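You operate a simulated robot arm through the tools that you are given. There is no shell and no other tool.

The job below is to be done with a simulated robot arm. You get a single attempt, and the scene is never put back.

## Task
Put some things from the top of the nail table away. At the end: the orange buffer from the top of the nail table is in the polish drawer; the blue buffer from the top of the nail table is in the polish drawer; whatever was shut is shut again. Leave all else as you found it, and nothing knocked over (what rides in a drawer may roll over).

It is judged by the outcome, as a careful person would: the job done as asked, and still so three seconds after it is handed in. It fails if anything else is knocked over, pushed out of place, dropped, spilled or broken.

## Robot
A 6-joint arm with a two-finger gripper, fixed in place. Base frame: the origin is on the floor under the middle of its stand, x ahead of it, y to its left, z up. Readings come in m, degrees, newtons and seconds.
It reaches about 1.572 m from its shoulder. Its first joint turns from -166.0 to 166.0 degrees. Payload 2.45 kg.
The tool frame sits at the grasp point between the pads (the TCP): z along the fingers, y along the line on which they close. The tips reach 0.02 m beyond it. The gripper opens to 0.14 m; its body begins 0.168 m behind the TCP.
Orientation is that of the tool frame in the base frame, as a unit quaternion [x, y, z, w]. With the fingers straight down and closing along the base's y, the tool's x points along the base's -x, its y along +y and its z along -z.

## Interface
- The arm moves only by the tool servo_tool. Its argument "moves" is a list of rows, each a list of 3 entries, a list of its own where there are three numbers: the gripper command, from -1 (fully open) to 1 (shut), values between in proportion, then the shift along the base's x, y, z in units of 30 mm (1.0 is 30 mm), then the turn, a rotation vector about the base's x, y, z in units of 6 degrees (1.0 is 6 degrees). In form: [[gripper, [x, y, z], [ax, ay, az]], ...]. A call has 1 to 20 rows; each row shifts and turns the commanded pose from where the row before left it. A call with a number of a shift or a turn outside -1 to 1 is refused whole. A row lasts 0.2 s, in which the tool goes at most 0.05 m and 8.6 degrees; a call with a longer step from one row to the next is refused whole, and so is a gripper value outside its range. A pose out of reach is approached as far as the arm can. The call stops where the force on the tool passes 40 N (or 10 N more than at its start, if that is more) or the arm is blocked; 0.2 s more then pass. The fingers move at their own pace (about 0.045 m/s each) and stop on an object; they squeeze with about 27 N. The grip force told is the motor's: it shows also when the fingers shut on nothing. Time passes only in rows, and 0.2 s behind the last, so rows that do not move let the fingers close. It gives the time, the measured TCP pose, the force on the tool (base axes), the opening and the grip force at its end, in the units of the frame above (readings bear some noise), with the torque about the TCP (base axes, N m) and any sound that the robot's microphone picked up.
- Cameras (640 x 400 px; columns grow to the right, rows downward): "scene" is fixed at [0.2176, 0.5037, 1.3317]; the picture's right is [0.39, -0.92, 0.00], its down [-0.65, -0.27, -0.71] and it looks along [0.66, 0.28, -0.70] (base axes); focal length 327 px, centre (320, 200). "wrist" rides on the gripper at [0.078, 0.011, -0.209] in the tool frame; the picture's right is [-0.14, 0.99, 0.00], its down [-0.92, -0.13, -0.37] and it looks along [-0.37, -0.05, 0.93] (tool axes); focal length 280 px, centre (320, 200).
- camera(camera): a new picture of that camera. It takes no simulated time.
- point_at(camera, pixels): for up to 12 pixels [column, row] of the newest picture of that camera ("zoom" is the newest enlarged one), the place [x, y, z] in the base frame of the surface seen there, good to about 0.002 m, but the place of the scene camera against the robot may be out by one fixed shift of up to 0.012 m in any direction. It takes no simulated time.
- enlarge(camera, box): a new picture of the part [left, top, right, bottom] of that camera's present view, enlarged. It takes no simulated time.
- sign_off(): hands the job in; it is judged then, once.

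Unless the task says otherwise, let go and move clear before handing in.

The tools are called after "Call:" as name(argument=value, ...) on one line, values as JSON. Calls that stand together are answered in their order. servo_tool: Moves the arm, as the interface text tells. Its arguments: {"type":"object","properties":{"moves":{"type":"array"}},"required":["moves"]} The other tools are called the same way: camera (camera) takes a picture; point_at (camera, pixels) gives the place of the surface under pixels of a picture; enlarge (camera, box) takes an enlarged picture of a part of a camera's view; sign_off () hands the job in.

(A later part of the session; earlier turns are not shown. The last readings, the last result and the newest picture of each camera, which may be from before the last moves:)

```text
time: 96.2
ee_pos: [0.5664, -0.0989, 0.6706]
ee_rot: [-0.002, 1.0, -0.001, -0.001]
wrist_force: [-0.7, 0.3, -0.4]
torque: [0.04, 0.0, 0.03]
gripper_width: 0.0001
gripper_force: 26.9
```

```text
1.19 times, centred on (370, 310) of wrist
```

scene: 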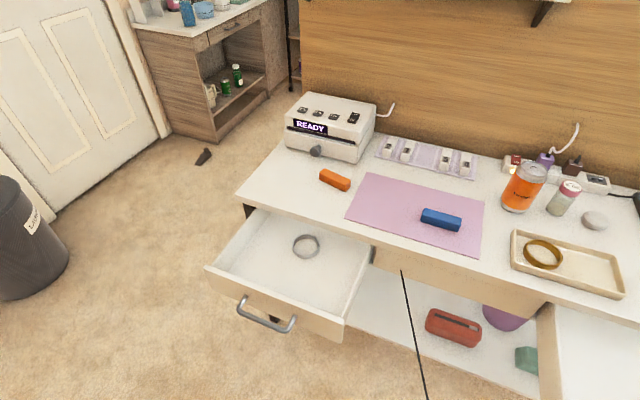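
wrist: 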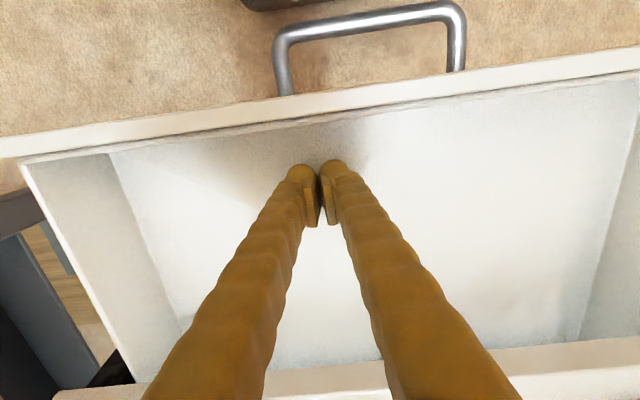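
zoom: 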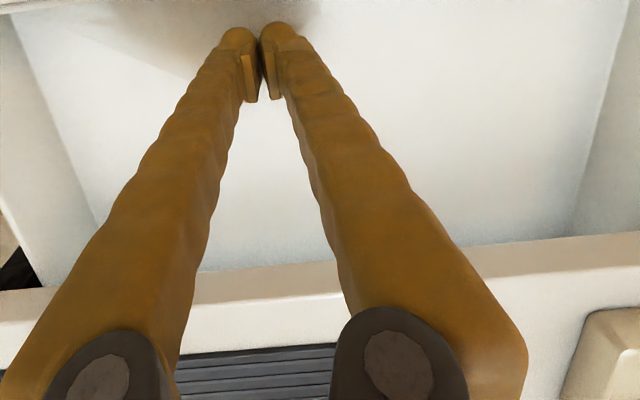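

The right drawer is empty all the way back to x≈0.805, while the left holds only a silver ring. I need some label or marking, so I'll check the right drawer's front and other parts of the scene in detail.

Call:
enlarge(camera="scene", box=[510, 290, 640, 400])

Call:
enlarge(camera="scene", box=[260, 80, 420, 200])

Call:
enlarge(camera="scene", box=[200, 200, 400, 345])

Call:
enlarge(camera="scene", box=[100, 0, 310, 150])

```text
3.64 times, centred on (575, 345) of scene
```

zoom: 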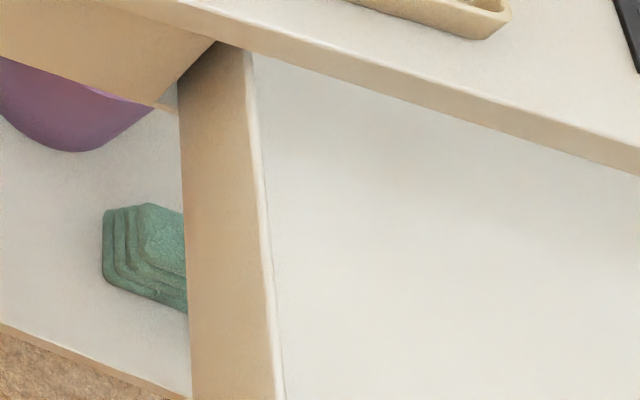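

```text
3.33 times, centred on (340, 140) of scene
```

zoom: 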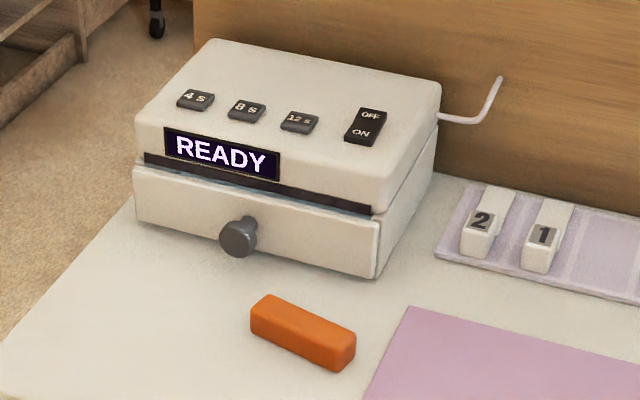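

```text
2.76 times, centred on (300, 272) of scene
```

zoom: 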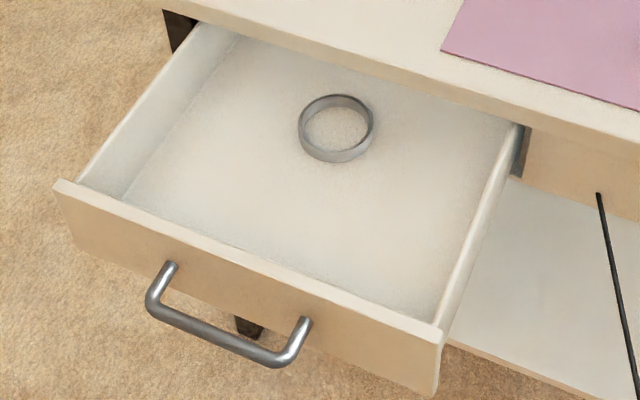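

```text
2.67 times, centred on (205, 75) of scene
```

zoom: 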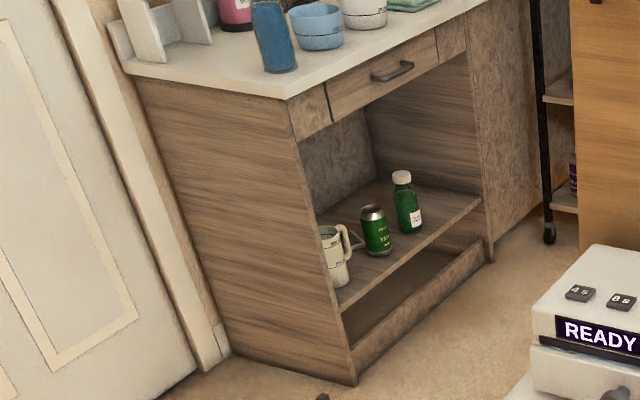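

Neither front shows any label in the parts seen so far, but the right end of the right drawer's front (y<−0.2) hasn't been seen. I'll lift out and move left to view the fronts obliquely.

Call:
servo_tool(moves=[[1, [0, 0, 0.9], [0, 0, 0]], [1, [0, 0, 0.9], [0, 0, 0]], [1, [0, 0, 0.9], [0, 0, 0]], [1, [0, 0, 0.9], [0, 0, 0]], [1, [0, 0, 0.9], [0, 0, 0]], [1, [0, 0, 0.9], [0, 0, 0]], [1, [0, 0, 0.9], [0, 0, 0]], [1, [0, 0, 0.9], [0, 0, 0]], [1, [0, 0, 0.9], [0, 0, 0]], [1, [0, 0, 0.9], [0, 0, 0]]])

Call:
servo_tool(moves=[[1, [0, 0.9, 0], [0, 0, 0]], [1, [0, 0.9, 0], [0, 0, 0]], [1, [0, 0.9, 0], [0, 0, 0]], [1, [0, 0.9, 0], [0, 0, 0]], [1, [0, 0.9, 0], [0, 0, 0]], [1, [0, 0.9, 0], [0, 0, 0]], [1, [0, 0.9, 0], [0, 0, 0]], [1, [0, 0.9, 0], [0, 0, 0]], [1, [0, 0.9, 0], [0, 0, 0]], [1, [0, 0.9, 0], [0, 0, 0]], [1, [0, 0.9, 0], [0, 0, 0]], [1, [0, 0.9, 0], [0, 0, 0]], [1, [0, 0.9, 0], [0, 0, 0]], [1, [0, 0.9, 0], [0, 0, 0]], [1, [0, 0.9, 0], [0, 0, 0]], [1, [0, 0.9, 0], [0, 0, 0]], [1, [0, 0.9, 0], [0, 0, 0]], [1, [0, 0.9, 0], [0, 0, 0]], [1, [0, 0.9, 0], [0, 0, 0]], [1, [0, 0.9, 0], [0, 0, 0]]])

Call:
camera(camera="wrist")

```text
time: 98.4
ee_pos: [0.5679, -0.0991, 0.9428]
ee_rot: [-0.003, 1.0, 0.0, -0.001]
wrist_force: [-0.3, 0.8, -0.7]
torque: [0.05, -0.03, 0.0]
gripper_width: 0.0001
gripper_force: 26.7
```

```text
time: 102.6
ee_pos: [0.568, 0.4398, 0.9406]
ee_rot: [-0.003, 1.0, -0.001, -0.001]
wrist_force: [1.0, -0.4, 0.2]
torque: [-0.01, 0.03, 0.02]
gripper_width: 0.0
gripper_force: 27.1
```

```text
taken
```

wrist: 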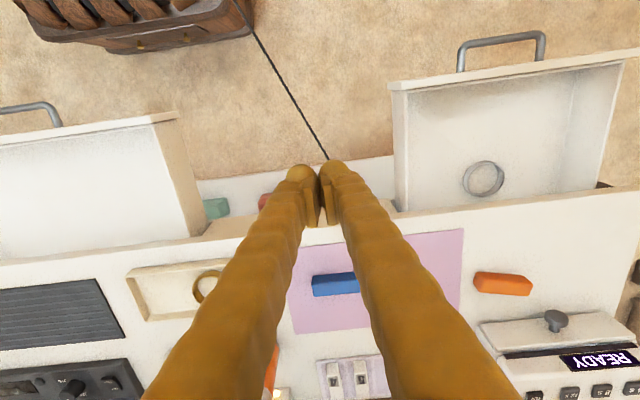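

The overview shows both drawers, and nothing else at the table front. I'll back the arm off to the left, yaw −45° and tilt to look at the fronts from the robot's side.

Call:
servo_tool(moves=[[1, [-0.9, 0.4, 0], [0, 0, -0.94]], [1, [-0.9, 0.4, 0], [0, 0, -0.94]], [1, [-0.9, 0.4, 0], [0, 0, -0.94]], [1, [-0.9, 0.4, 0], [0, 0, -0.94]], [1, [-0.9, 0.4, 0], [0, 0, -0.94]], [1, [-0.9, 0.4, 0], [0, 0, -0.94]], [1, [-0.9, 0.4, 0], [0, 0, -0.94]], [1, [-0.9, 0.4, 0], [0, 0, -0.94]], [1, [-0.2, 0, -0.4], [-0.59, -0.59, 0]], [1, [-0.2, 0, -0.4], [-0.59, -0.59, 0]], [1, [-0.2, 0, -0.4], [-0.59, -0.59, 0]], [1, [-0.2, 0, -0.4], [-0.59, -0.59, 0]], [1, [-0.2, 0, -0.4], [-0.59, -0.59, 0]], [1, [-0.2, 0, -0.4], [-0.59, -0.59, 0]], [1, [-0.2, 0, -0.4], [-0.59, -0.59, 0]], [1, [-0.2, 0, -0.4], [-0.59, -0.59, 0]], [1, [-0.2, 0, -0.4], [-0.59, -0.59, 0]], [1, [-0.2, 0, -0.4], [-0.59, -0.59, 0]]])

Call:
camera(camera="wrist")

```text
time: 106.4
ee_pos: [0.2929, 0.5369, 0.822]
ee_rot: [0.345, 0.838, -0.161, 0.391]
wrist_force: [1.0, 0.9, 0.8]
torque: [0.01, -0.03, 0.02]
gripper_width: 0.0
gripper_force: 27.1
```

```text
taken
```

wrist: 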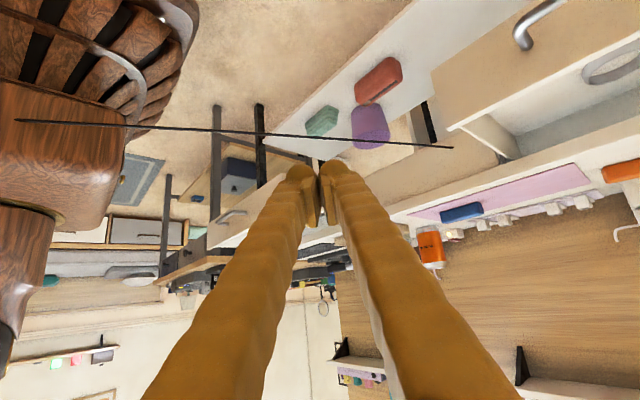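

Call:
enlarge(camera="wrist", box=[180, 90, 340, 300])

Call:
enlarge(camera="wrist", box=[400, 0, 640, 160])

Call:
enlarge(camera="wrist", box=[300, 230, 640, 400])

Call:
enlarge(camera="wrist", box=[0, 140, 220, 400])

```text
1.90 times, centred on (260, 195) of wrist
```

zoom: 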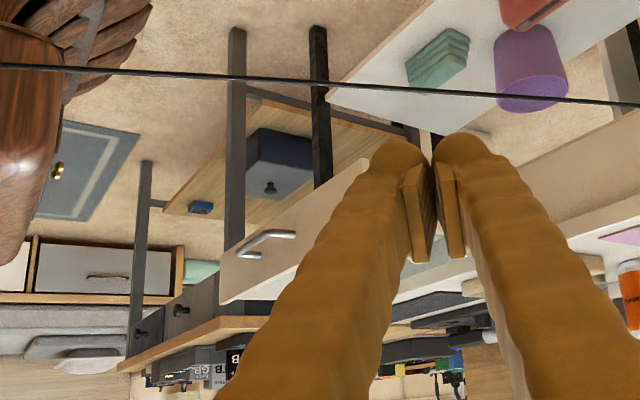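

```text
2.50 times, centred on (520, 80) of wrist
```

zoom: 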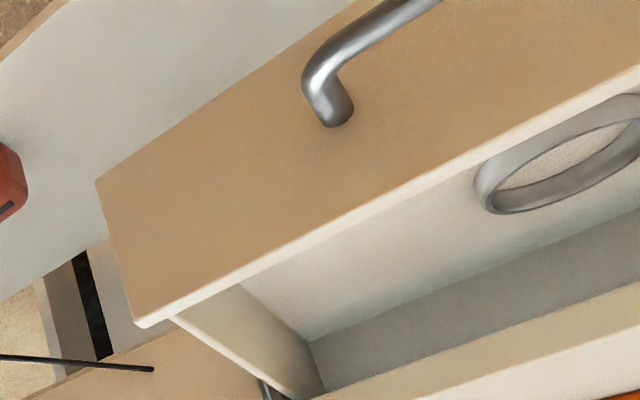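

```text
1.88 times, centred on (470, 315) of wrist
```

zoom: 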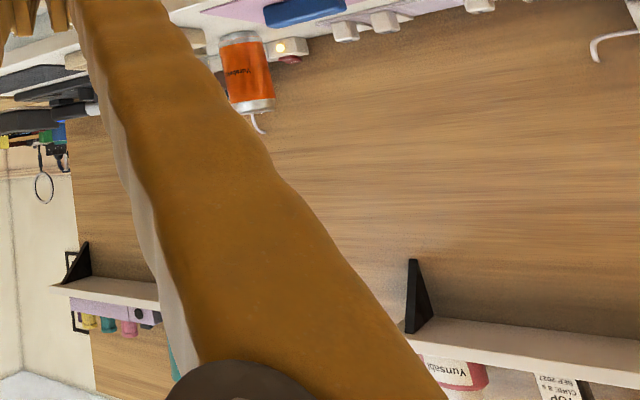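

```text
1.54 times, centred on (110, 270) of wrist
```

zoom: 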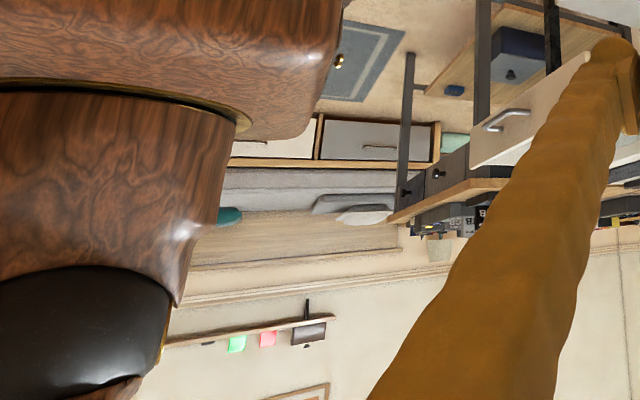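

The right shelf bottles read things like "TOP … CURE 8 s"; the right drawer front is seen around wrist (235,215). I'll zoom tightly on both fronts and the ring for any marking.

Call:
enlarge(camera="wrist", box=[195, 160, 300, 260])

Call:
enlarge(camera="wrist", box=[560, 20, 640, 100])

Call:
enlarge(camera="wrist", box=[490, 360, 640, 400])

Call:
enlarge(camera="scene", box=[280, 225, 335, 265])

```text
4.00 times, centred on (248, 210) of wrist
```

zoom: 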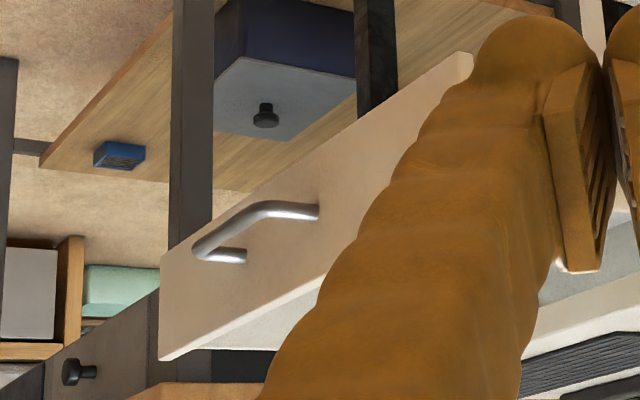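

```text
5.00 times, centred on (600, 60) of wrist
```

zoom: 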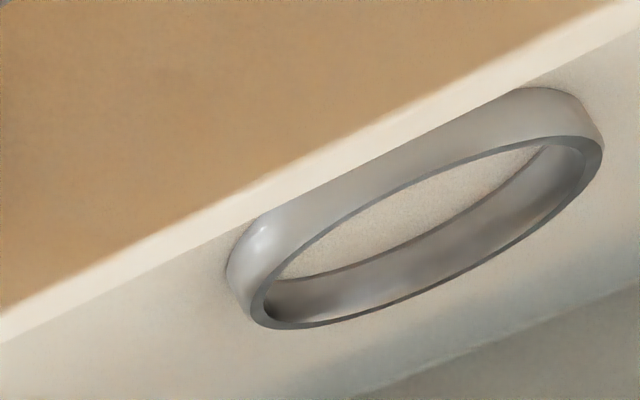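

```text
4.27 times, centred on (565, 380) of wrist
```

zoom: 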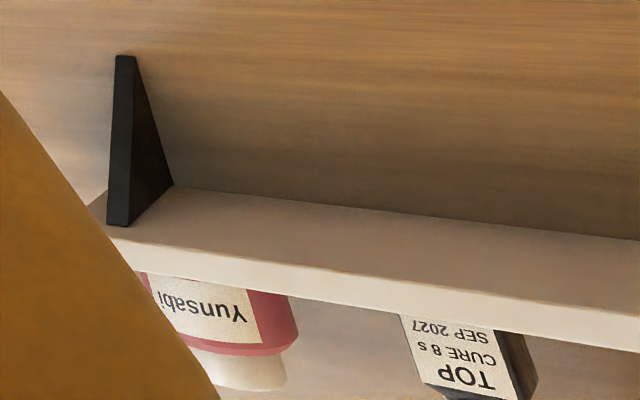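

```text
10.00 times, centred on (308, 245) of scene
```

zoom: 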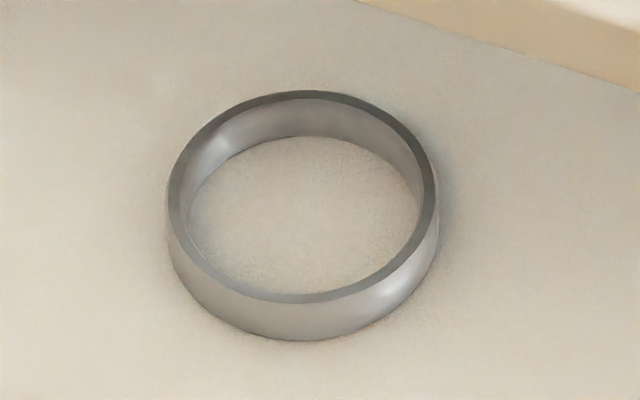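

No marking on either front or on the ring. I'll survey the surroundings (e.g. the labelled green box glimpsed earlier beyond the table) by turning the camera to face +x at low height.

Call:
servo_tool(moves=[[1, [0.3, 0, 0], [0, 0, 0.94]], [1, [0.3, 0, 0], [0, 0, 0.94]], [1, [0.3, 0, 0], [0, 0, 0.94]], [1, [0.3, 0, 0], [0, 0, 0.94]], [1, [0.3, 0, 0], [0, 0, 0.94]], [1, [0.3, 0, 0], [0, 0, 0.94]], [1, [0.3, 0, 0], [0, 0, 0.94]], [1, [0.3, 0, 0], [0, 0, 0.94]], [1, [0, 0, -0.2], [0, -0.85, 0]], [1, [0, 0, -0.2], [0, -0.85, 0]], [1, [0, 0, -0.2], [0, -0.85, 0]], [1, [0, 0, -0.2], [0, -0.85, 0]]])

Call:
camera(camera="wrist")

```text
time: 109.0
ee_pos: [0.3647, 0.5549, 0.8187]
ee_rot: [-0.004, 0.819, -0.008, 0.574]
wrist_force: [0.0, 0.0, -0.5]
torque: [-0.01, -0.01, 0.01]
gripper_width: 0.0001
gripper_force: 26.8
out of reach, approached as far as the arm can: row 11, 12
```

```text
taken
```

wrist: 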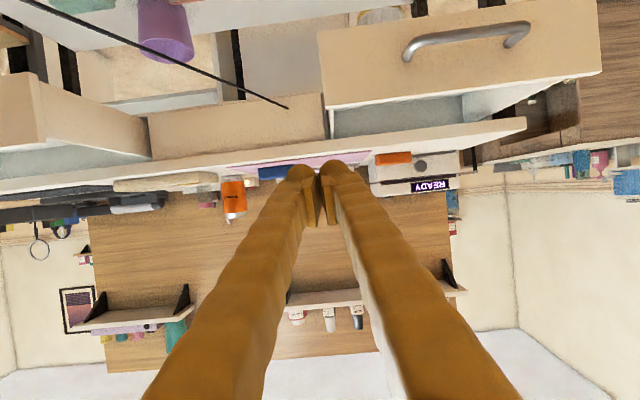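

This view shows both drawers and both wall shelves (at (330,300) and (140,320)). I'll enlarge the left drawer front, right drawer, and the shelves.

Call:
enlarge(camera="wrist", box=[310, 0, 610, 150])

Call:
enlarge(camera="wrist", box=[0, 40, 320, 260])

Call:
enlarge(camera="wrist", box=[40, 240, 240, 370])

Call:
enlarge(camera="wrist", box=[270, 240, 490, 370])

```text
2.13 times, centred on (460, 75) of wrist
```

zoom: 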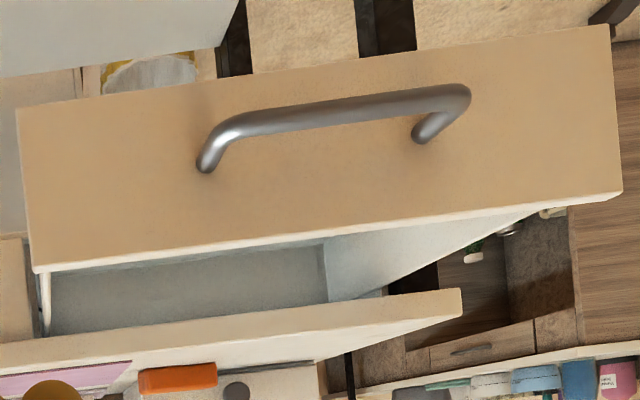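

```text
1.82 times, centred on (160, 150) of wrist
```

zoom: 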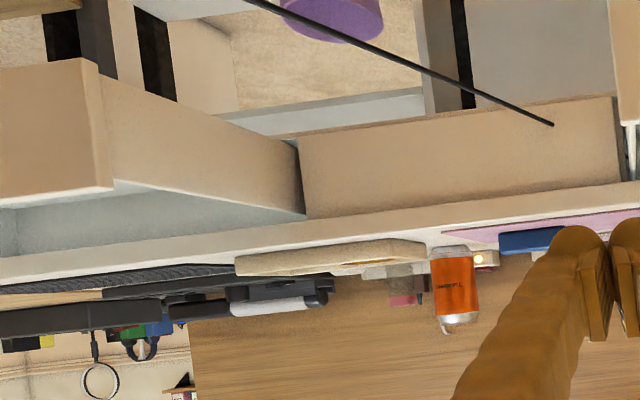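

```text
3.08 times, centred on (140, 305) of wrist
```

zoom: 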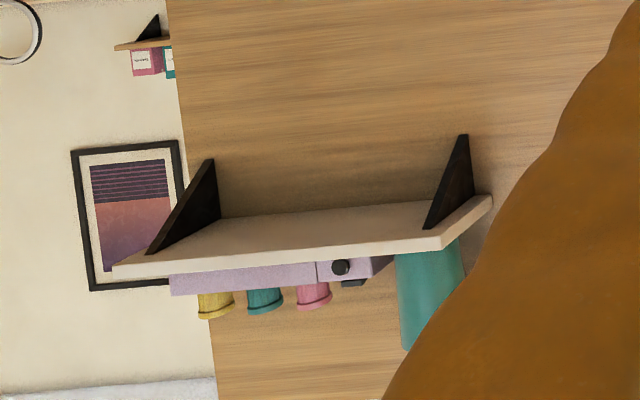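

```text
2.91 times, centred on (380, 305) of wrist
```

zoom: 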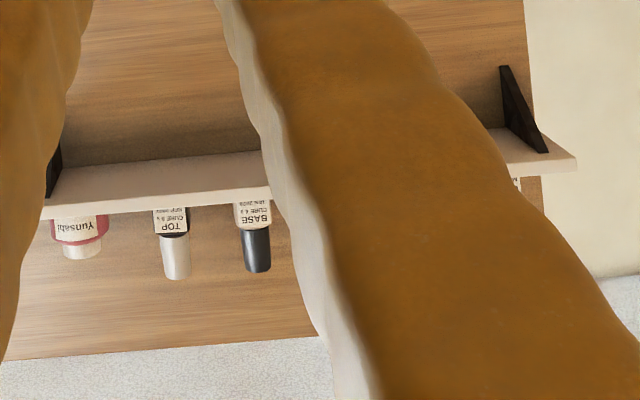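

No marking anywhere on the drawers, but the layout is telling: the polish shelf (BASE/TOP/colours) and curing lamp sit over the left drawer, while the e-file side is on the right. Before concluding I'll recheck the right drawer's rear corner my fingers hid, since I must go back there to shut it anyway.

Call:
servo_tool(moves=[[1, [0, 0, 0.5], [0, 0.973, 0]], [1, [0, 0, 0.5], [0, 0.973, 0]], [1, [0.3, 0, 0.4], [0, 0.973, 0]], [1, [0.6, 0, 0.4], [0, 0.973, 0]], [1, [0.6, 0, 0.4], [0, 0.973, 0]], [1, [0.6, 0, 0.4], [0, 0.973, 0]], [1, [0.6, 0, 0.4], [0, 0.973, 0]], [1, [0.6, 0, 0.4], [0, 0.973, 0]], [1, [0.6, 0, 0.4], [0, 0.973, 0]], [1, [0.6, 0, 0.3], [0, 0.973, 0]], [1, [0.6, 0, 0.3], [0, 0.973, 0]], [1, [0.6, 0, 0], [0, 0.973, 0]]])

Call:
servo_tool(moves=[[1, [0.2, -0.9, 0], [0, 0, 0]], [1, [0.2, -0.9, 0], [0, 0, 0]], [1, [0.2, -0.9, 0], [0, 0, 0]], [1, [0.2, -0.9, 0], [0, 0, 0]], [1, [0.2, -0.9, 0], [0, 0, 0]], [1, [0, -0.9, 0], [0, 0, 0]], [1, [0, -0.9, 0], [0, 0, 0]], [1, [0, -0.9, 0], [0, 0, 0]], [1, [0, -0.9, 0], [0, 0, 0]], [1, [0, -0.9, 0], [0, 0, 0]], [1, [0, -0.9, 0], [0, 0, 0]], [1, [0, -0.9, 0], [0, 0, 0]], [1, [0, -0.9, 0], [0, 0, 0]], [1, [0, -0.9, 0], [0, 0, 0]], [1, [0, -0.9, 0], [0, 0, 0]], [1, [0, -0.9, 0], [0, 0, 0]], [1, [0, -0.9, 0], [0, 0, 0]], [1, [0, -0.9, 0], [0, 0, 0]]])

Call:
camera(camera="wrist")

```text
time: 111.6
ee_pos: [0.5363, 0.5539, 0.9508]
ee_rot: [-0.003, 1.0, 0.0, 0.002]
wrist_force: [-0.1, -0.7, 0.2]
torque: [-0.02, -0.02, -0.05]
gripper_width: 0.0
gripper_force: 26.9
```

```text
time: 115.4
ee_pos: [0.5654, 0.0682, 0.9521]
ee_rot: [-0.003, 1.0, 0.0, 0.002]
wrist_force: [0.1, -0.7, 0.1]
torque: [-0.01, 0.02, 0.01]
gripper_width: 0.0001
gripper_force: 27.2
```

```text
taken
```

wrist: 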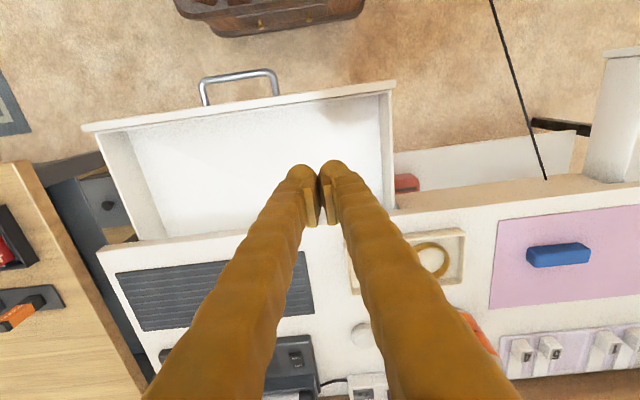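

I'll lower the closed fingers into the drawer's left part (y≈0.07) to look toward the back without hiding the middle.

Call:
servo_tool(moves=[[1, [0, 0, -0.95], [0, 0, 0]], [1, [0, 0, -0.95], [0, 0, 0]], [1, [0, 0, -0.95], [0, 0, 0]], [1, [0, 0, -0.95], [0, 0, 0]], [1, [0, 0, -0.95], [0, 0, 0]], [1, [0, 0, -0.95], [0, 0, 0]], [1, [0, 0, -0.95], [0, 0, 0]], [1, [0, 0, -0.95], [0, 0, 0]], [1, [-0.2, 0, -0.95], [0, 0, 0]], [1, [-0.2, 0, -0.8], [0, 0, 0]]])

Call:
camera(camera="wrist")

```text
time: 117.6
ee_pos: [0.5526, 0.0692, 0.6697]
ee_rot: [-0.002, 1.0, 0.0, 0.003]
wrist_force: [-0.5, 0.8, -0.8]
torque: [0.0, 0.0, -0.01]
gripper_width: 0.0
gripper_force: 27.3
```

```text
taken
```

wrist: 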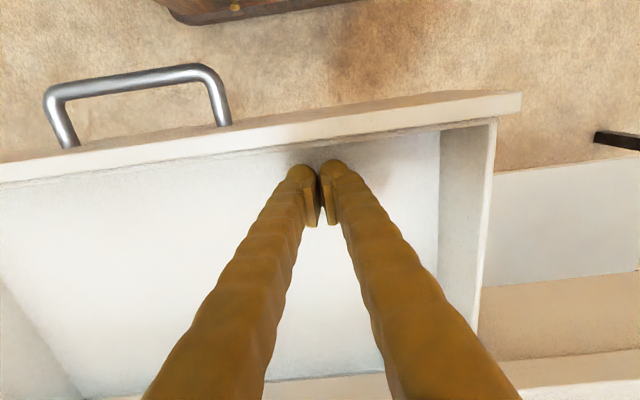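

The floor from (90,380) to (240,370) is bare too. I'll verify the depth seen there.

Call:
point_at(camera="wrist", pixels=[[100, 390], [150, 390], [120, 370], [200, 340], [320, 370], [330, 378], [60, 380], [200, 300], [140, 396]])

Call:
enlarge(camera="wrist", box=[0, 240, 400, 400])

```text
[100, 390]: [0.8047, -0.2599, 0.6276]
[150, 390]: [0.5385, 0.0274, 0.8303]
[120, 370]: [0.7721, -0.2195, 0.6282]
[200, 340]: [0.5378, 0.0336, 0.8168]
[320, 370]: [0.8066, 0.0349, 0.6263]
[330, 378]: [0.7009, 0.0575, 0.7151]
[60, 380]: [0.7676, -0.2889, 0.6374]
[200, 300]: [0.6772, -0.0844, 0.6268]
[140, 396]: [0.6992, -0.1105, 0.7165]
```

```text
1.60 times, centred on (200, 320) of wrist
```

zoom: 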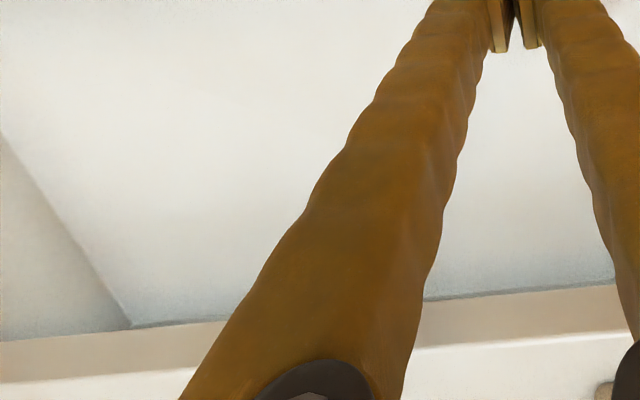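

Still bare. Two more shots shifted along y will close the last finger-hidden strips at the back.

Call:
servo_tool(moves=[[1, [0, -0.8, 0], [0, 0, 0]], [1, [0, -0.8, 0], [0, 0, 0]], [1, [0, -0.7, 0], [0, 0, 0]]])

Call:
camera(camera="wrist")

Call:
servo_tool(moves=[[1, [0, -0.9, 0], [0, 0, 0]], [1, [0, -0.9, 0], [0, 0, 0]], [1, [0, -0.9, 0], [0, 0, 0]], [1, [0, -0.9, 0], [0, 0, 0]], [1, [0, -0.9, 0], [0, 0, 0]]])

Call:
camera(camera="wrist")

```text
time: 118.4
ee_pos: [0.5549, -0.0013, 0.6704]
ee_rot: [-0.002, 1.0, 0.0, 0.002]
wrist_force: [0.0, -0.1, -0.5]
torque: [-0.03, -0.02, 0.0]
gripper_width: 0.0
gripper_force: 26.7
```

```text
taken
```

wrist: 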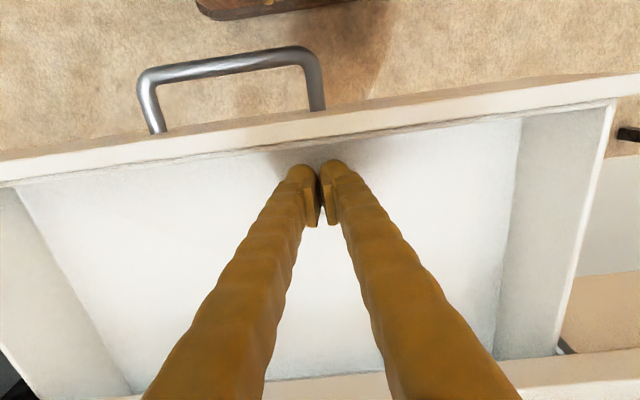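

```text
time: 119.6
ee_pos: [0.5554, -0.1354, 0.6713]
ee_rot: [-0.002, 1.0, 0.0, 0.003]
wrist_force: [-0.1, -0.2, 0.1]
torque: [0.01, 0.0, -0.02]
gripper_width: 0.0
gripper_force: 26.7
```

```text
taken
```

wrist: 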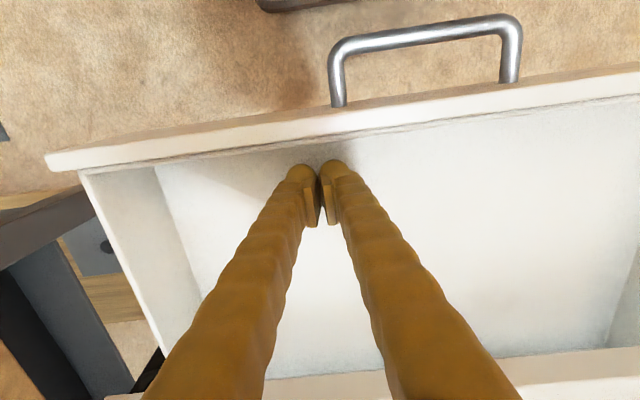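

The right drawer is definitely empty, so the left one (under the polish shelf and curing lamp, and holding something) is the polish drawer. Now I must shut the right drawer fully; I'll lift out and measure its left side wall so I can grip it and push the drawer in.

Call:
servo_tool(moves=[[1, [0, 0, 0.9], [0, 0, 0]], [1, [0, 0, 0.9], [0, 0, 0]], [1, [0, 0, 0.9], [0, 0, 0]], [1, [0, 0, 0.9], [0, 0, 0]], [1, [0, 0, 0.9], [0, 0, 0]], [1, [0, 0.9, 0], [0, 0, 0]], [1, [0, 0.9, 0], [0, 0, 0]], [1, [0, 0.9, 0], [0, 0, 0]], [1, [0, 0.9, 0], [0, 0, 0]], [1, [0, 0.9, 0], [0, 0, 0]], [1, [0, 0.9, 0], [0, 0, 0]], [1, [0, 0.9, 0], [0, 0, 0]], [1, [0, 0.9, 0], [0, 0, 0]], [1, [0, 0.9, 0], [0, 0, 0]], [1, [0, 0.9, 0], [0, 0, 0]]])

Call:
camera(camera="wrist")

```text
time: 122.8
ee_pos: [0.555, 0.1357, 0.8064]
ee_rot: [-0.001, 1.0, 0.0, 0.003]
wrist_force: [-0.3, 0.3, -1.3]
torque: [-0.04, 0.01, 0.0]
gripper_width: 0.0
gripper_force: 27.4
```

```text
taken
```

wrist: 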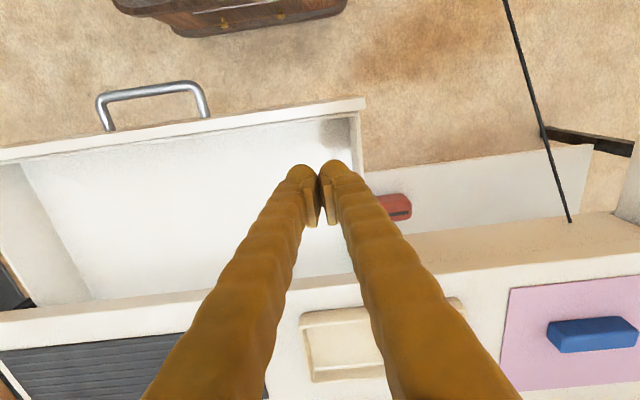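

Call:
enlarge(camera="wrist", box=[290, 80, 430, 200])

Call:
point_at(camera="wrist", pixels=[[357, 140], [360, 150], [353, 140], [350, 150], [360, 125], [345, 110], [364, 105], [363, 160], [200, 130], [355, 160]])

```text
3.33 times, centred on (360, 140) of wrist
```

zoom: 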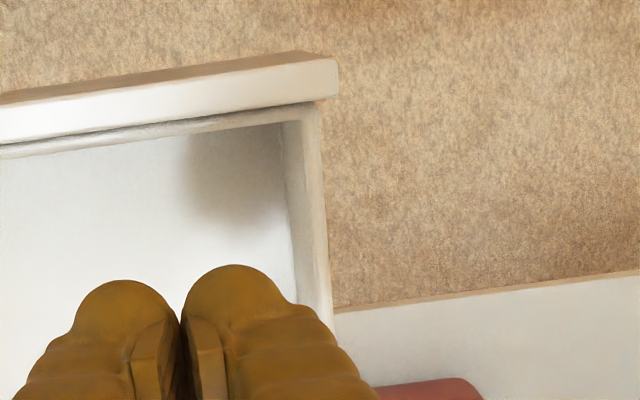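

```text
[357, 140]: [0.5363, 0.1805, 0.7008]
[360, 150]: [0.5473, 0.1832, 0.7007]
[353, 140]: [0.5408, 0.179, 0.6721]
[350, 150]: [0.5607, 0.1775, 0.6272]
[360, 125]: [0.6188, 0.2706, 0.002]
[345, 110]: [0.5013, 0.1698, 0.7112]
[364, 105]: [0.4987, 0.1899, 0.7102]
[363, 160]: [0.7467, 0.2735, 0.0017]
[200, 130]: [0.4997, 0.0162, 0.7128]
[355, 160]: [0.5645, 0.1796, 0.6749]
```

The left wall's top is at y≈0.183, z≈0.701 (about 1 cm thick). I'll open to 5 cm, straddle the wall, and close on it.

Call:
servo_tool(moves=[[0.286, [0, 0.8, 0], [0, 0, 0]], [0.286, [0, 0.78, 0], [0, 0, 0]], [0.286, [0, 0, 0], [0, 0, 0]], [0.286, [0, 0, -0.7], [0, 0, 0]], [0.286, [0, 0, -0.7], [0, 0, 0]], [0.286, [0, 0, -0.7], [0, 0, 0]], [0.286, [0, 0, -0.7], [0, 0, 0]], [0.286, [0, 0, -0.7], [0, 0, 0]], [0.286, [0, 0, -0.7], [0, 0, 0]], [0.286, [0, 0, 0], [0, 0, 0]]])

Call:
camera(camera="wrist")

```text
time: 125.0
ee_pos: [0.5566, 0.1831, 0.6804]
ee_rot: [-0.002, 1.0, 0.0, 0.002]
wrist_force: [-0.3, 0.6, 0.6]
torque: [-0.01, 0.02, 0.0]
gripper_width: 0.0502
gripper_force: 0.0
```

```text
taken
```

wrist: 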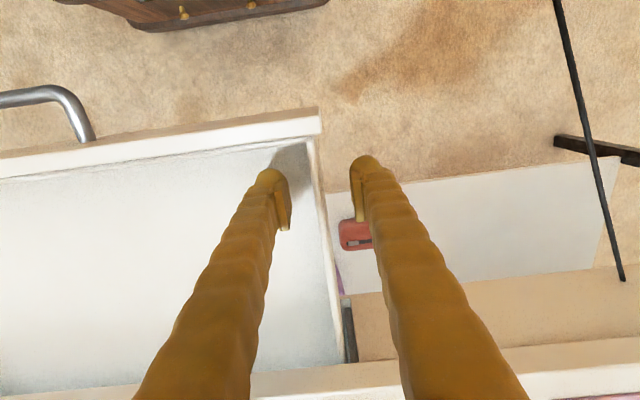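

The fingers straddle the side wall at (320,200), one inside and one outside, without contact. I'll close on it and push the drawer in slowly toward +x.

Call:
servo_tool(moves=[[1, [0, 0, 0], [0, 0, 0]], [1, [0, 0, 0], [0, 0, 0]], [1, [0, 0, 0], [0, 0, 0]], [1, [0, 0, 0], [0, 0, 0]]])

Call:
servo_tool(moves=[[1, [0.2, 0, 0], [0, 0, 0]], [1, [0.3, 0, 0], [0, 0, 0]], [1, [0.3, 0, 0], [0, 0, 0]], [1, [0.3, 0, 0], [0, 0, 0]]])

Call:
camera(camera="wrist")

```text
time: 126.0
ee_pos: [0.5547, 0.1832, 0.6783]
ee_rot: [-0.001, 1.0, 0.0, 0.003]
wrist_force: [1.5, -9.3, -2.6]
torque: [-0.13, -0.12, -0.13]
gripper_width: 0.0059
gripper_force: 33.6
```

```text
time: 127.0
ee_pos: [0.5888, 0.183, 0.6805]
ee_rot: [-0.002, 1.0, 0.0, 0.004]
wrist_force: [0.7, 15.5, -2.1]
torque: [0.15, -0.34, -0.15]
gripper_width: 0.006
gripper_force: 33.5
```

```text
taken
```

wrist: 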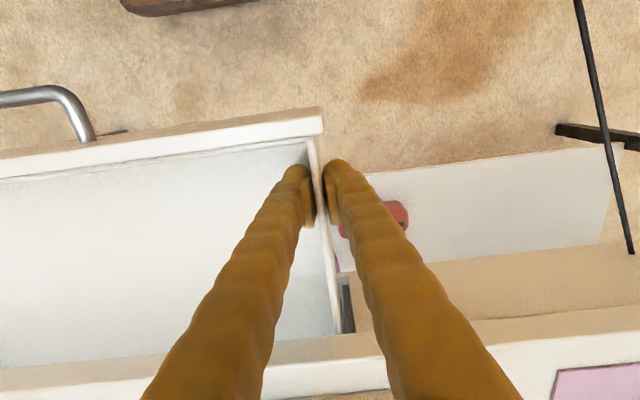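

The drawer moves with the grip (its front stays fixed relative to the fingers). I'll continue pushing to x≈0.672.

Call:
servo_tool(moves=[[1, [0.31, 0, 0], [0, 0, 0]], [1, [0.31, 0, 0], [0, 0, 0]], [1, [0.31, 0, 0], [0, 0, 0]], [1, [0.31, 0, 0], [0, 0, 0]], [1, [0.31, 0, 0], [0, 0, 0]], [1, [0.31, 0, 0], [0, 0, 0]], [1, [0.31, 0, 0], [0, 0, 0]], [1, [0.31, 0, 0], [0, 0, 0]], [1, [0.3, 0, 0], [0, 0, 0]]])

Call:
camera(camera="wrist")

```text
time: 129.0
ee_pos: [0.6727, 0.1826, 0.6795]
ee_rot: [-0.002, 1.0, 0.0, 0.002]
wrist_force: [1.0, -4.1, 22.4]
torque: [-0.05, -0.36, -0.15]
gripper_width: 0.0061
gripper_force: 33.4
```

```text
taken
```

wrist: 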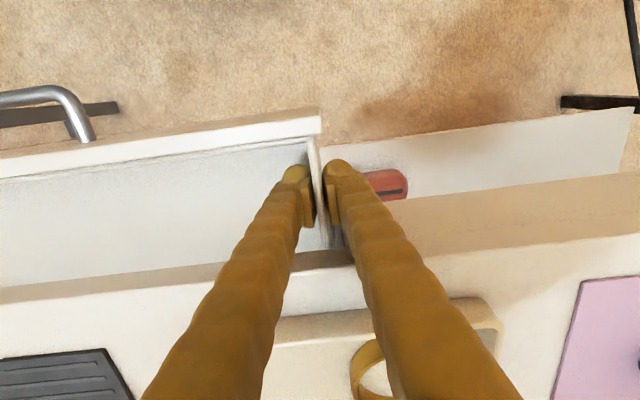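

The drawer is ~9.5 cm from shut now. I'll release the wall, lift, and come down in front of the drawer (y≈0.09, clear of its handle) with closed fingers to push it shut.

Call:
servo_tool(moves=[[0.286, [0, 0, 0], [0, 0, 0]], [0.286, [0, 0, 0], [0, 0, 0]], [0.286, [0, 0, 0], [0, 0, 0]], [0.286, [0, 0, 0.7], [0, 0, 0]], [0.286, [0, 0, 0.7], [0, 0, 0]], [0.286, [0, 0, 0.7], [0, 0, 0]], [0.286, [0, 0, 0.7], [0, 0, 0]], [0.286, [0, 0, 0.7], [0, 0, 0]], [1, [-0.7, -0.6, 0], [0, 0, 0]], [1, [-0.7, -0.6, 0], [0, 0, 0]], [1, [-0.7, -0.6, 0], [0, 0, 0]], [1, [-0.7, -0.6, 0], [0, 0, 0]], [1, [-0.7, -0.7, 0], [0, 0, 0]], [1, [0, 0, 0], [0, 0, 0]]])

Call:
camera(camera="wrist")

```text
time: 132.0
ee_pos: [0.5666, 0.0888, 0.7863]
ee_rot: [-0.001, 1.0, 0.001, 0.002]
wrist_force: [-0.2, -0.2, 0.5]
torque: [-0.01, 0.0, 0.01]
gripper_width: 0.0
gripper_force: 27.0
```

```text
taken
```

wrist: 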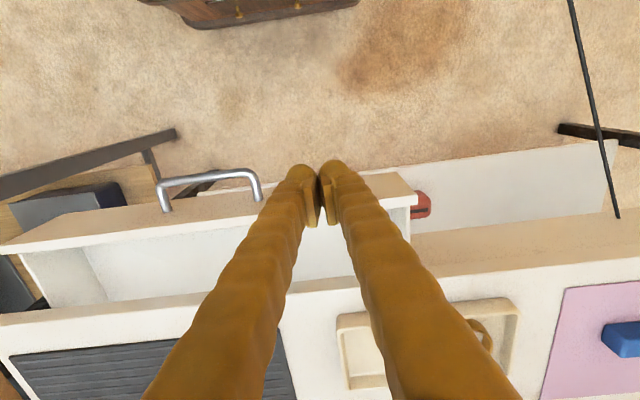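

The drawer front's rim runs from (10,245) to (410,195), with the fingers just in front. I'll measure the clearance before descending.

Call:
point_at(camera="wrist", pixels=[[230, 212], [390, 182], [400, 195], [140, 222], [255, 180], [262, 198], [210, 176], [160, 185]])

```text
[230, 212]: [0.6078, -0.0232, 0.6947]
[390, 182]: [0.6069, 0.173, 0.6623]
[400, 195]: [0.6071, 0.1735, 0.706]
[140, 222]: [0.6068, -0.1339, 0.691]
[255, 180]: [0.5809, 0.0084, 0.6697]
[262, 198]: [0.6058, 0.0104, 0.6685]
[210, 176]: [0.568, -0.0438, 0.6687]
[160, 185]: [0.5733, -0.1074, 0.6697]
```

The front face is at x≈0.607, the handle ends at y≈0.015, so y=0.09 is clear. I'll descend and push the drawer in, slowly near the end.

Call:
servo_tool(moves=[[1, [0, 0, -0.76], [0, 0, 0]], [1, [0, 0, -0.76], [0, 0, 0]], [1, [0, 0, -0.76], [0, 0, 0]], [1, [0, 0, -0.76], [0, 0, 0]], [1, [0, 0, -0.76], [0, 0, 0]], [1, [0.3, 0, 0], [0, 0, 0]], [1, [0.3, 0, 0], [0, 0, 0]], [1, [0.3, 0, 0], [0, 0, 0]], [1, [0.3, 0, 0], [0, 0, 0]], [1, [0.3, 0, 0], [0, 0, 0]], [1, [0.3, 0, 0], [0, 0, 0]], [1, [0.3, 0, 0], [0, 0, 0]], [1, [0.3, 0, 0], [0, 0, 0]], [1, [0.3, 0, 0], [0, 0, 0]], [1, [0.3, 0, 0], [0, 0, 0]], [1, [0.3, 0, 0], [0, 0, 0]]])

Call:
camera(camera="wrist")

```text
time: 135.4
ee_pos: [0.6658, 0.0908, 0.6716]
ee_rot: [-0.001, 1.0, 0.0, 0.003]
wrist_force: [-0.2, 0.3, 0.3]
torque: [0.01, -0.02, 0.02]
gripper_width: 0.0003
gripper_force: 29.0
```

```text
taken
```

wrist: 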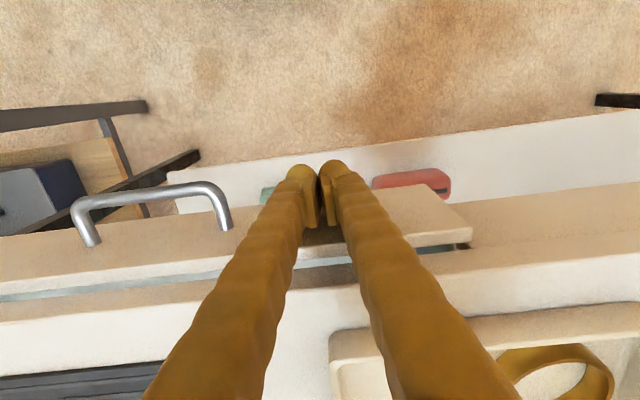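

About 2 cm remain (gap visible near (330,262)). I'll finish pushing in 3 mm steps until it seats.

Call:
servo_tool(moves=[[1, [0.1, 0, 0], [0, 0, 0]], [1, [0.1, 0, 0], [0, 0, 0]], [1, [0.1, 0, 0], [0, 0, 0]], [1, [0.1, 0, 0], [0, 0, 0]], [1, [0.1, 0, 0], [0, 0, 0]], [1, [0.1, 0, 0], [0, 0, 0]], [1, [0.08, 0, 0], [0, 0, 0]]])

Call:
camera(camera="wrist")

```text
time: 137.0
ee_pos: [0.6838, 0.0894, 0.6708]
ee_rot: [-0.002, 1.0, 0.0, 0.0]
wrist_force: [-23.6, -4.9, 5.8]
torque: [-0.09, 0.05, -0.13]
gripper_width: 0.0058
gripper_force: 29.6
```

```text
taken
```

wrist: 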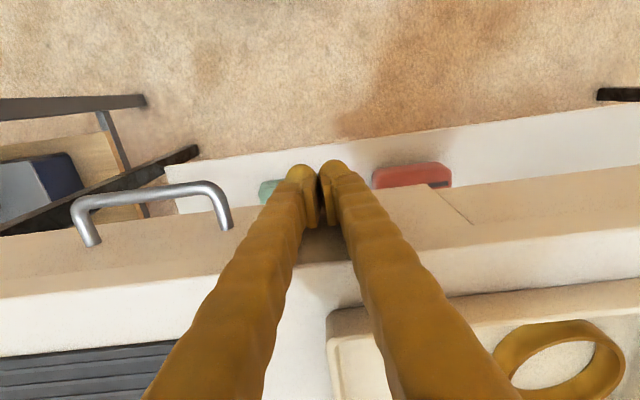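

Force rose to 24 N and the front looks flush with the neighbouring panel at (440,200). I'll back off and verify it's seated.

Call:
servo_tool(moves=[[1, [-0.3, 0, 0], [0, 0, 0]], [1, [-0.6, 0, 0], [0, 0, 0]], [1, [-0.8, 0, 0.3], [0, 0, 0]], [1, [-0.6, 0, 0.8], [0, 0, 0]], [1, [0, 0, 0.9], [0, 0, 0]], [1, [0, 0, 0.9], [0, 0, 0]], [1, [0, 0, 0.9], [0, 0, 0]], [1, [0, 0, 0.9], [0, 0, 0]]])

Call:
camera(camera="wrist")

```text
time: 138.8
ee_pos: [0.617, 0.089, 0.8117]
ee_rot: [-0.002, 1.0, 0.0, 0.003]
wrist_force: [-0.6, 0.4, -0.1]
torque: [0.02, -0.01, 0.02]
gripper_width: 0.0001
gripper_force: 29.5
```

```text
taken
```

wrist: 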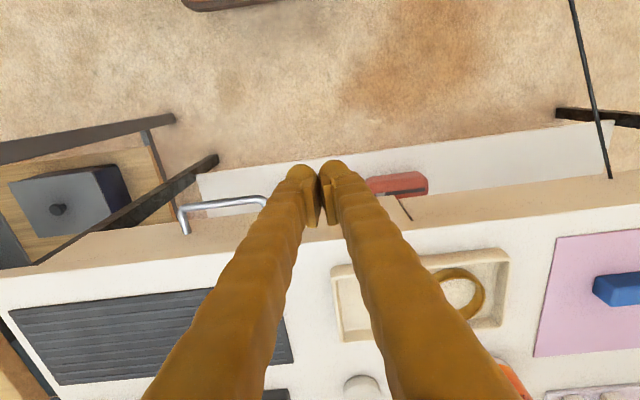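

Call:
point_at(camera="wrist", pixels=[[393, 205], [425, 205], [250, 200], [200, 208], [160, 228], [450, 200], [388, 200]])

Call:
enlarge(camera="wrist", box=[330, 170, 480, 260])

Call:
enlarge(camera="scene", box=[480, 260, 640, 400])

```text
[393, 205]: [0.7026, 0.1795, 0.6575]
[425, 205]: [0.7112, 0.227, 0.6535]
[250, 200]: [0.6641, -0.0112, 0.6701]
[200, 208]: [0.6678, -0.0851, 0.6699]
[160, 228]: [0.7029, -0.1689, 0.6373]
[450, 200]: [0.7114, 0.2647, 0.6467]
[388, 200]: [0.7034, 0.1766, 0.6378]
```

```text
4.27 times, centred on (405, 215) of wrist
```

zoom: 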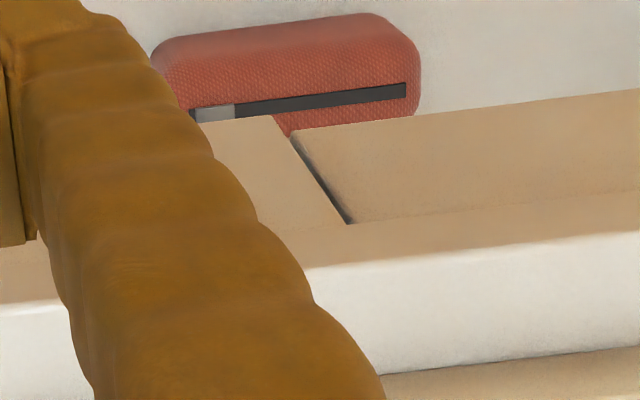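

```text
2.86 times, centred on (560, 330) of scene
```

zoom: 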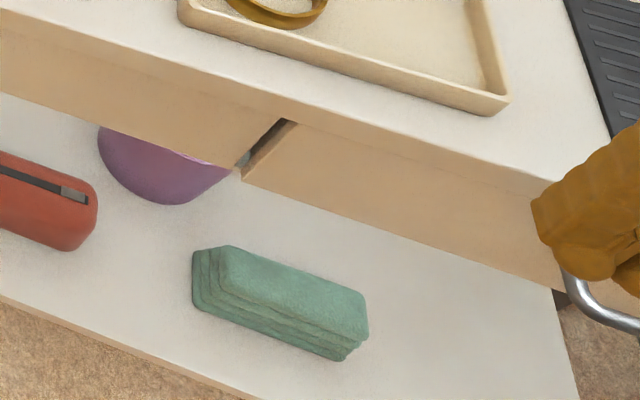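

The right drawer's front is back at x≈0.703, flush as at the start. Now the buffers: I'll rise to z≈1.0, travel above the blue buffer and yaw 90° so the fingers close along x, across its narrow side.

Call:
servo_tool(moves=[[-0.3, [0, 0, 0.95], [0, 0, 0]], [-0.3, [0, 0, 0.95], [0, 0, 0]], [-0.3, [0, 0, 0.95], [0, 0, 0]], [-0.3, [0, 0, 0.95], [0, 0, 0]], [-0.3, [0, 0, 0.95], [0, 0, 0]], [-0.3, [0, 0, 0.95], [0, 0, 0]], [-0.3, [0, 0, 0.95], [0, 0, 0]]])

Call:
servo_tool(moves=[[-0.3, [0.3, 0.92, 0], [0, 0, 1]], [-0.3, [0.3, 0.92, 0], [0, 0, 1]], [-0.3, [0.3, 0.92, 0], [0, 0, 1]], [-0.3, [0.3, 0.92, 0], [0, 0, 1]], [-0.3, [0.3, 0.92, 0], [0, 0, 1]], [-0.3, [0.3, 0.92, 0], [0, 0, 1]], [-0.3, [0.3, 0.92, 0], [0, 0, 1]], [-0.3, [0.3, 0.92, 0], [0, 0, 1]], [-0.3, [0.3, 0.92, 0], [0, 0, 1]], [-0.3, [0.3, 0.92, 0], [0, 0, 1]], [-0.3, [0.3, 0.92, 0], [0, 0, 1]], [-0.3, [0.3, 0.92, 0], [0, 0, 1]], [-0.3, [0.2, 0, 0], [0, 0, 1]], [-0.3, [0.2, 0, 0], [0, 0, 1]], [-0.3, [0.2, 0, 0], [0, 0, 1]]])

Call:
camera(camera="wrist")

Call:
camera(camera="scene")

```text
time: 140.4
ee_pos: [0.6164, 0.0899, 1.0115]
ee_rot: [-0.001, 1.0, 0.0, 0.001]
wrist_force: [-0.2, -1.4, 0.3]
torque: [0.0, -0.01, 0.01]
gripper_width: 0.0912
gripper_force: 0.0
```

```text
time: 143.6
ee_pos: [0.7442, 0.4217, 1.0103]
ee_rot: [0.709, -0.706, -0.002, -0.002]
wrist_force: [0.0, 0.2, 0.8]
torque: [-0.01, -0.04, 0.02]
gripper_width: 0.0911
gripper_force: 0.1
```

```text
taken
```

wrist: 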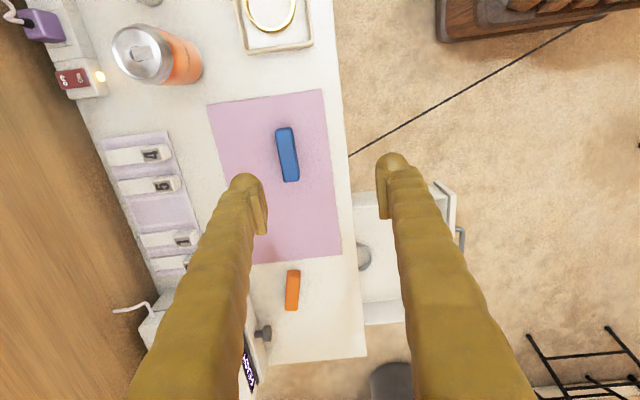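

```text
taken
```

scene: 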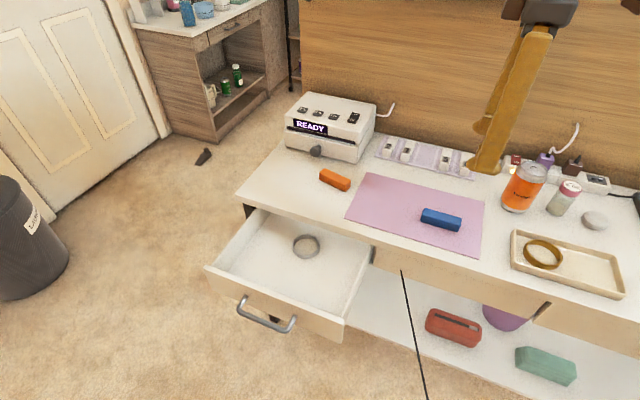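

No flags; the tool is vertical and closes along x. I'll measure both buffers' outlines from this view (blue at (287,155), orange at (292,290)).

Call:
point_at(camera="wrist", pixels=[[280, 131], [290, 130], [287, 155], [287, 178], [296, 176], [278, 155], [297, 155], [292, 274], [292, 290], [292, 305], [287, 290], [298, 290]])

Call:
enlarge(camera="wrist", box=[250, 110, 330, 200])

Call:
enlarge(camera="wrist", box=[250, 250, 340, 330])

```text
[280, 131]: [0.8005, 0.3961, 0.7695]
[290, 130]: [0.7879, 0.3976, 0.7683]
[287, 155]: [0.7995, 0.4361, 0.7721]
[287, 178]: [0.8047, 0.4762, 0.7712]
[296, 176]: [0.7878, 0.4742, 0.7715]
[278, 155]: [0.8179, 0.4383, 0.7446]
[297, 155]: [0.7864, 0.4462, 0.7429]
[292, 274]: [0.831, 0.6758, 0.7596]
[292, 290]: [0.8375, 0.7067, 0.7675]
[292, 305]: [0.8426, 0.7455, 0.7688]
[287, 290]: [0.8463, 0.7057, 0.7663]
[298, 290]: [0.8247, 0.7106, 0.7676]
```

```text
4.44 times, centred on (290, 155) of wrist
```

zoom: 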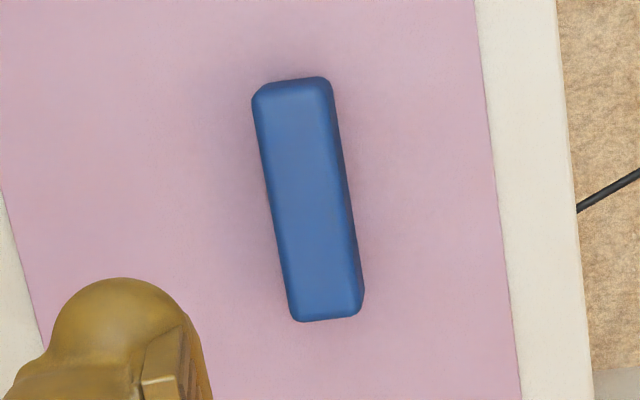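

```text
5.00 times, centred on (295, 290) of wrist
```

zoom: 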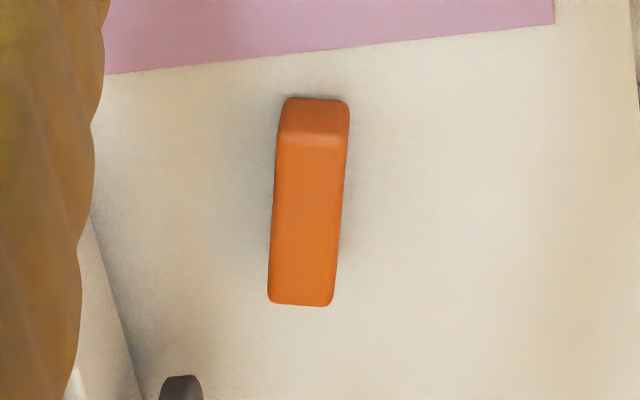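

Blue: top z≈0.772, spanning y≈0.395–0.48 at x≈0.796; orange: top z≈0.767 near (0.836,0.71). I'll get their long-axis directions from end-centre points.

Call:
point_at(camera="wrist", pixels=[[284, 134], [291, 176], [288, 155], [293, 280], [291, 306], [292, 293], [281, 150], [294, 150], [286, 300], [297, 300]])

```text
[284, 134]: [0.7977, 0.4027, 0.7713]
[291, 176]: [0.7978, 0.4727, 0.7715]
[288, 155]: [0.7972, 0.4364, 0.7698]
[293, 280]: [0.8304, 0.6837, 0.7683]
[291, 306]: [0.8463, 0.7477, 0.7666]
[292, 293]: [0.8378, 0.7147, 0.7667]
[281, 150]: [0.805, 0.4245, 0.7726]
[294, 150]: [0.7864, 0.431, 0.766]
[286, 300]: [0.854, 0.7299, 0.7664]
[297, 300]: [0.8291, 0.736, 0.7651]
```

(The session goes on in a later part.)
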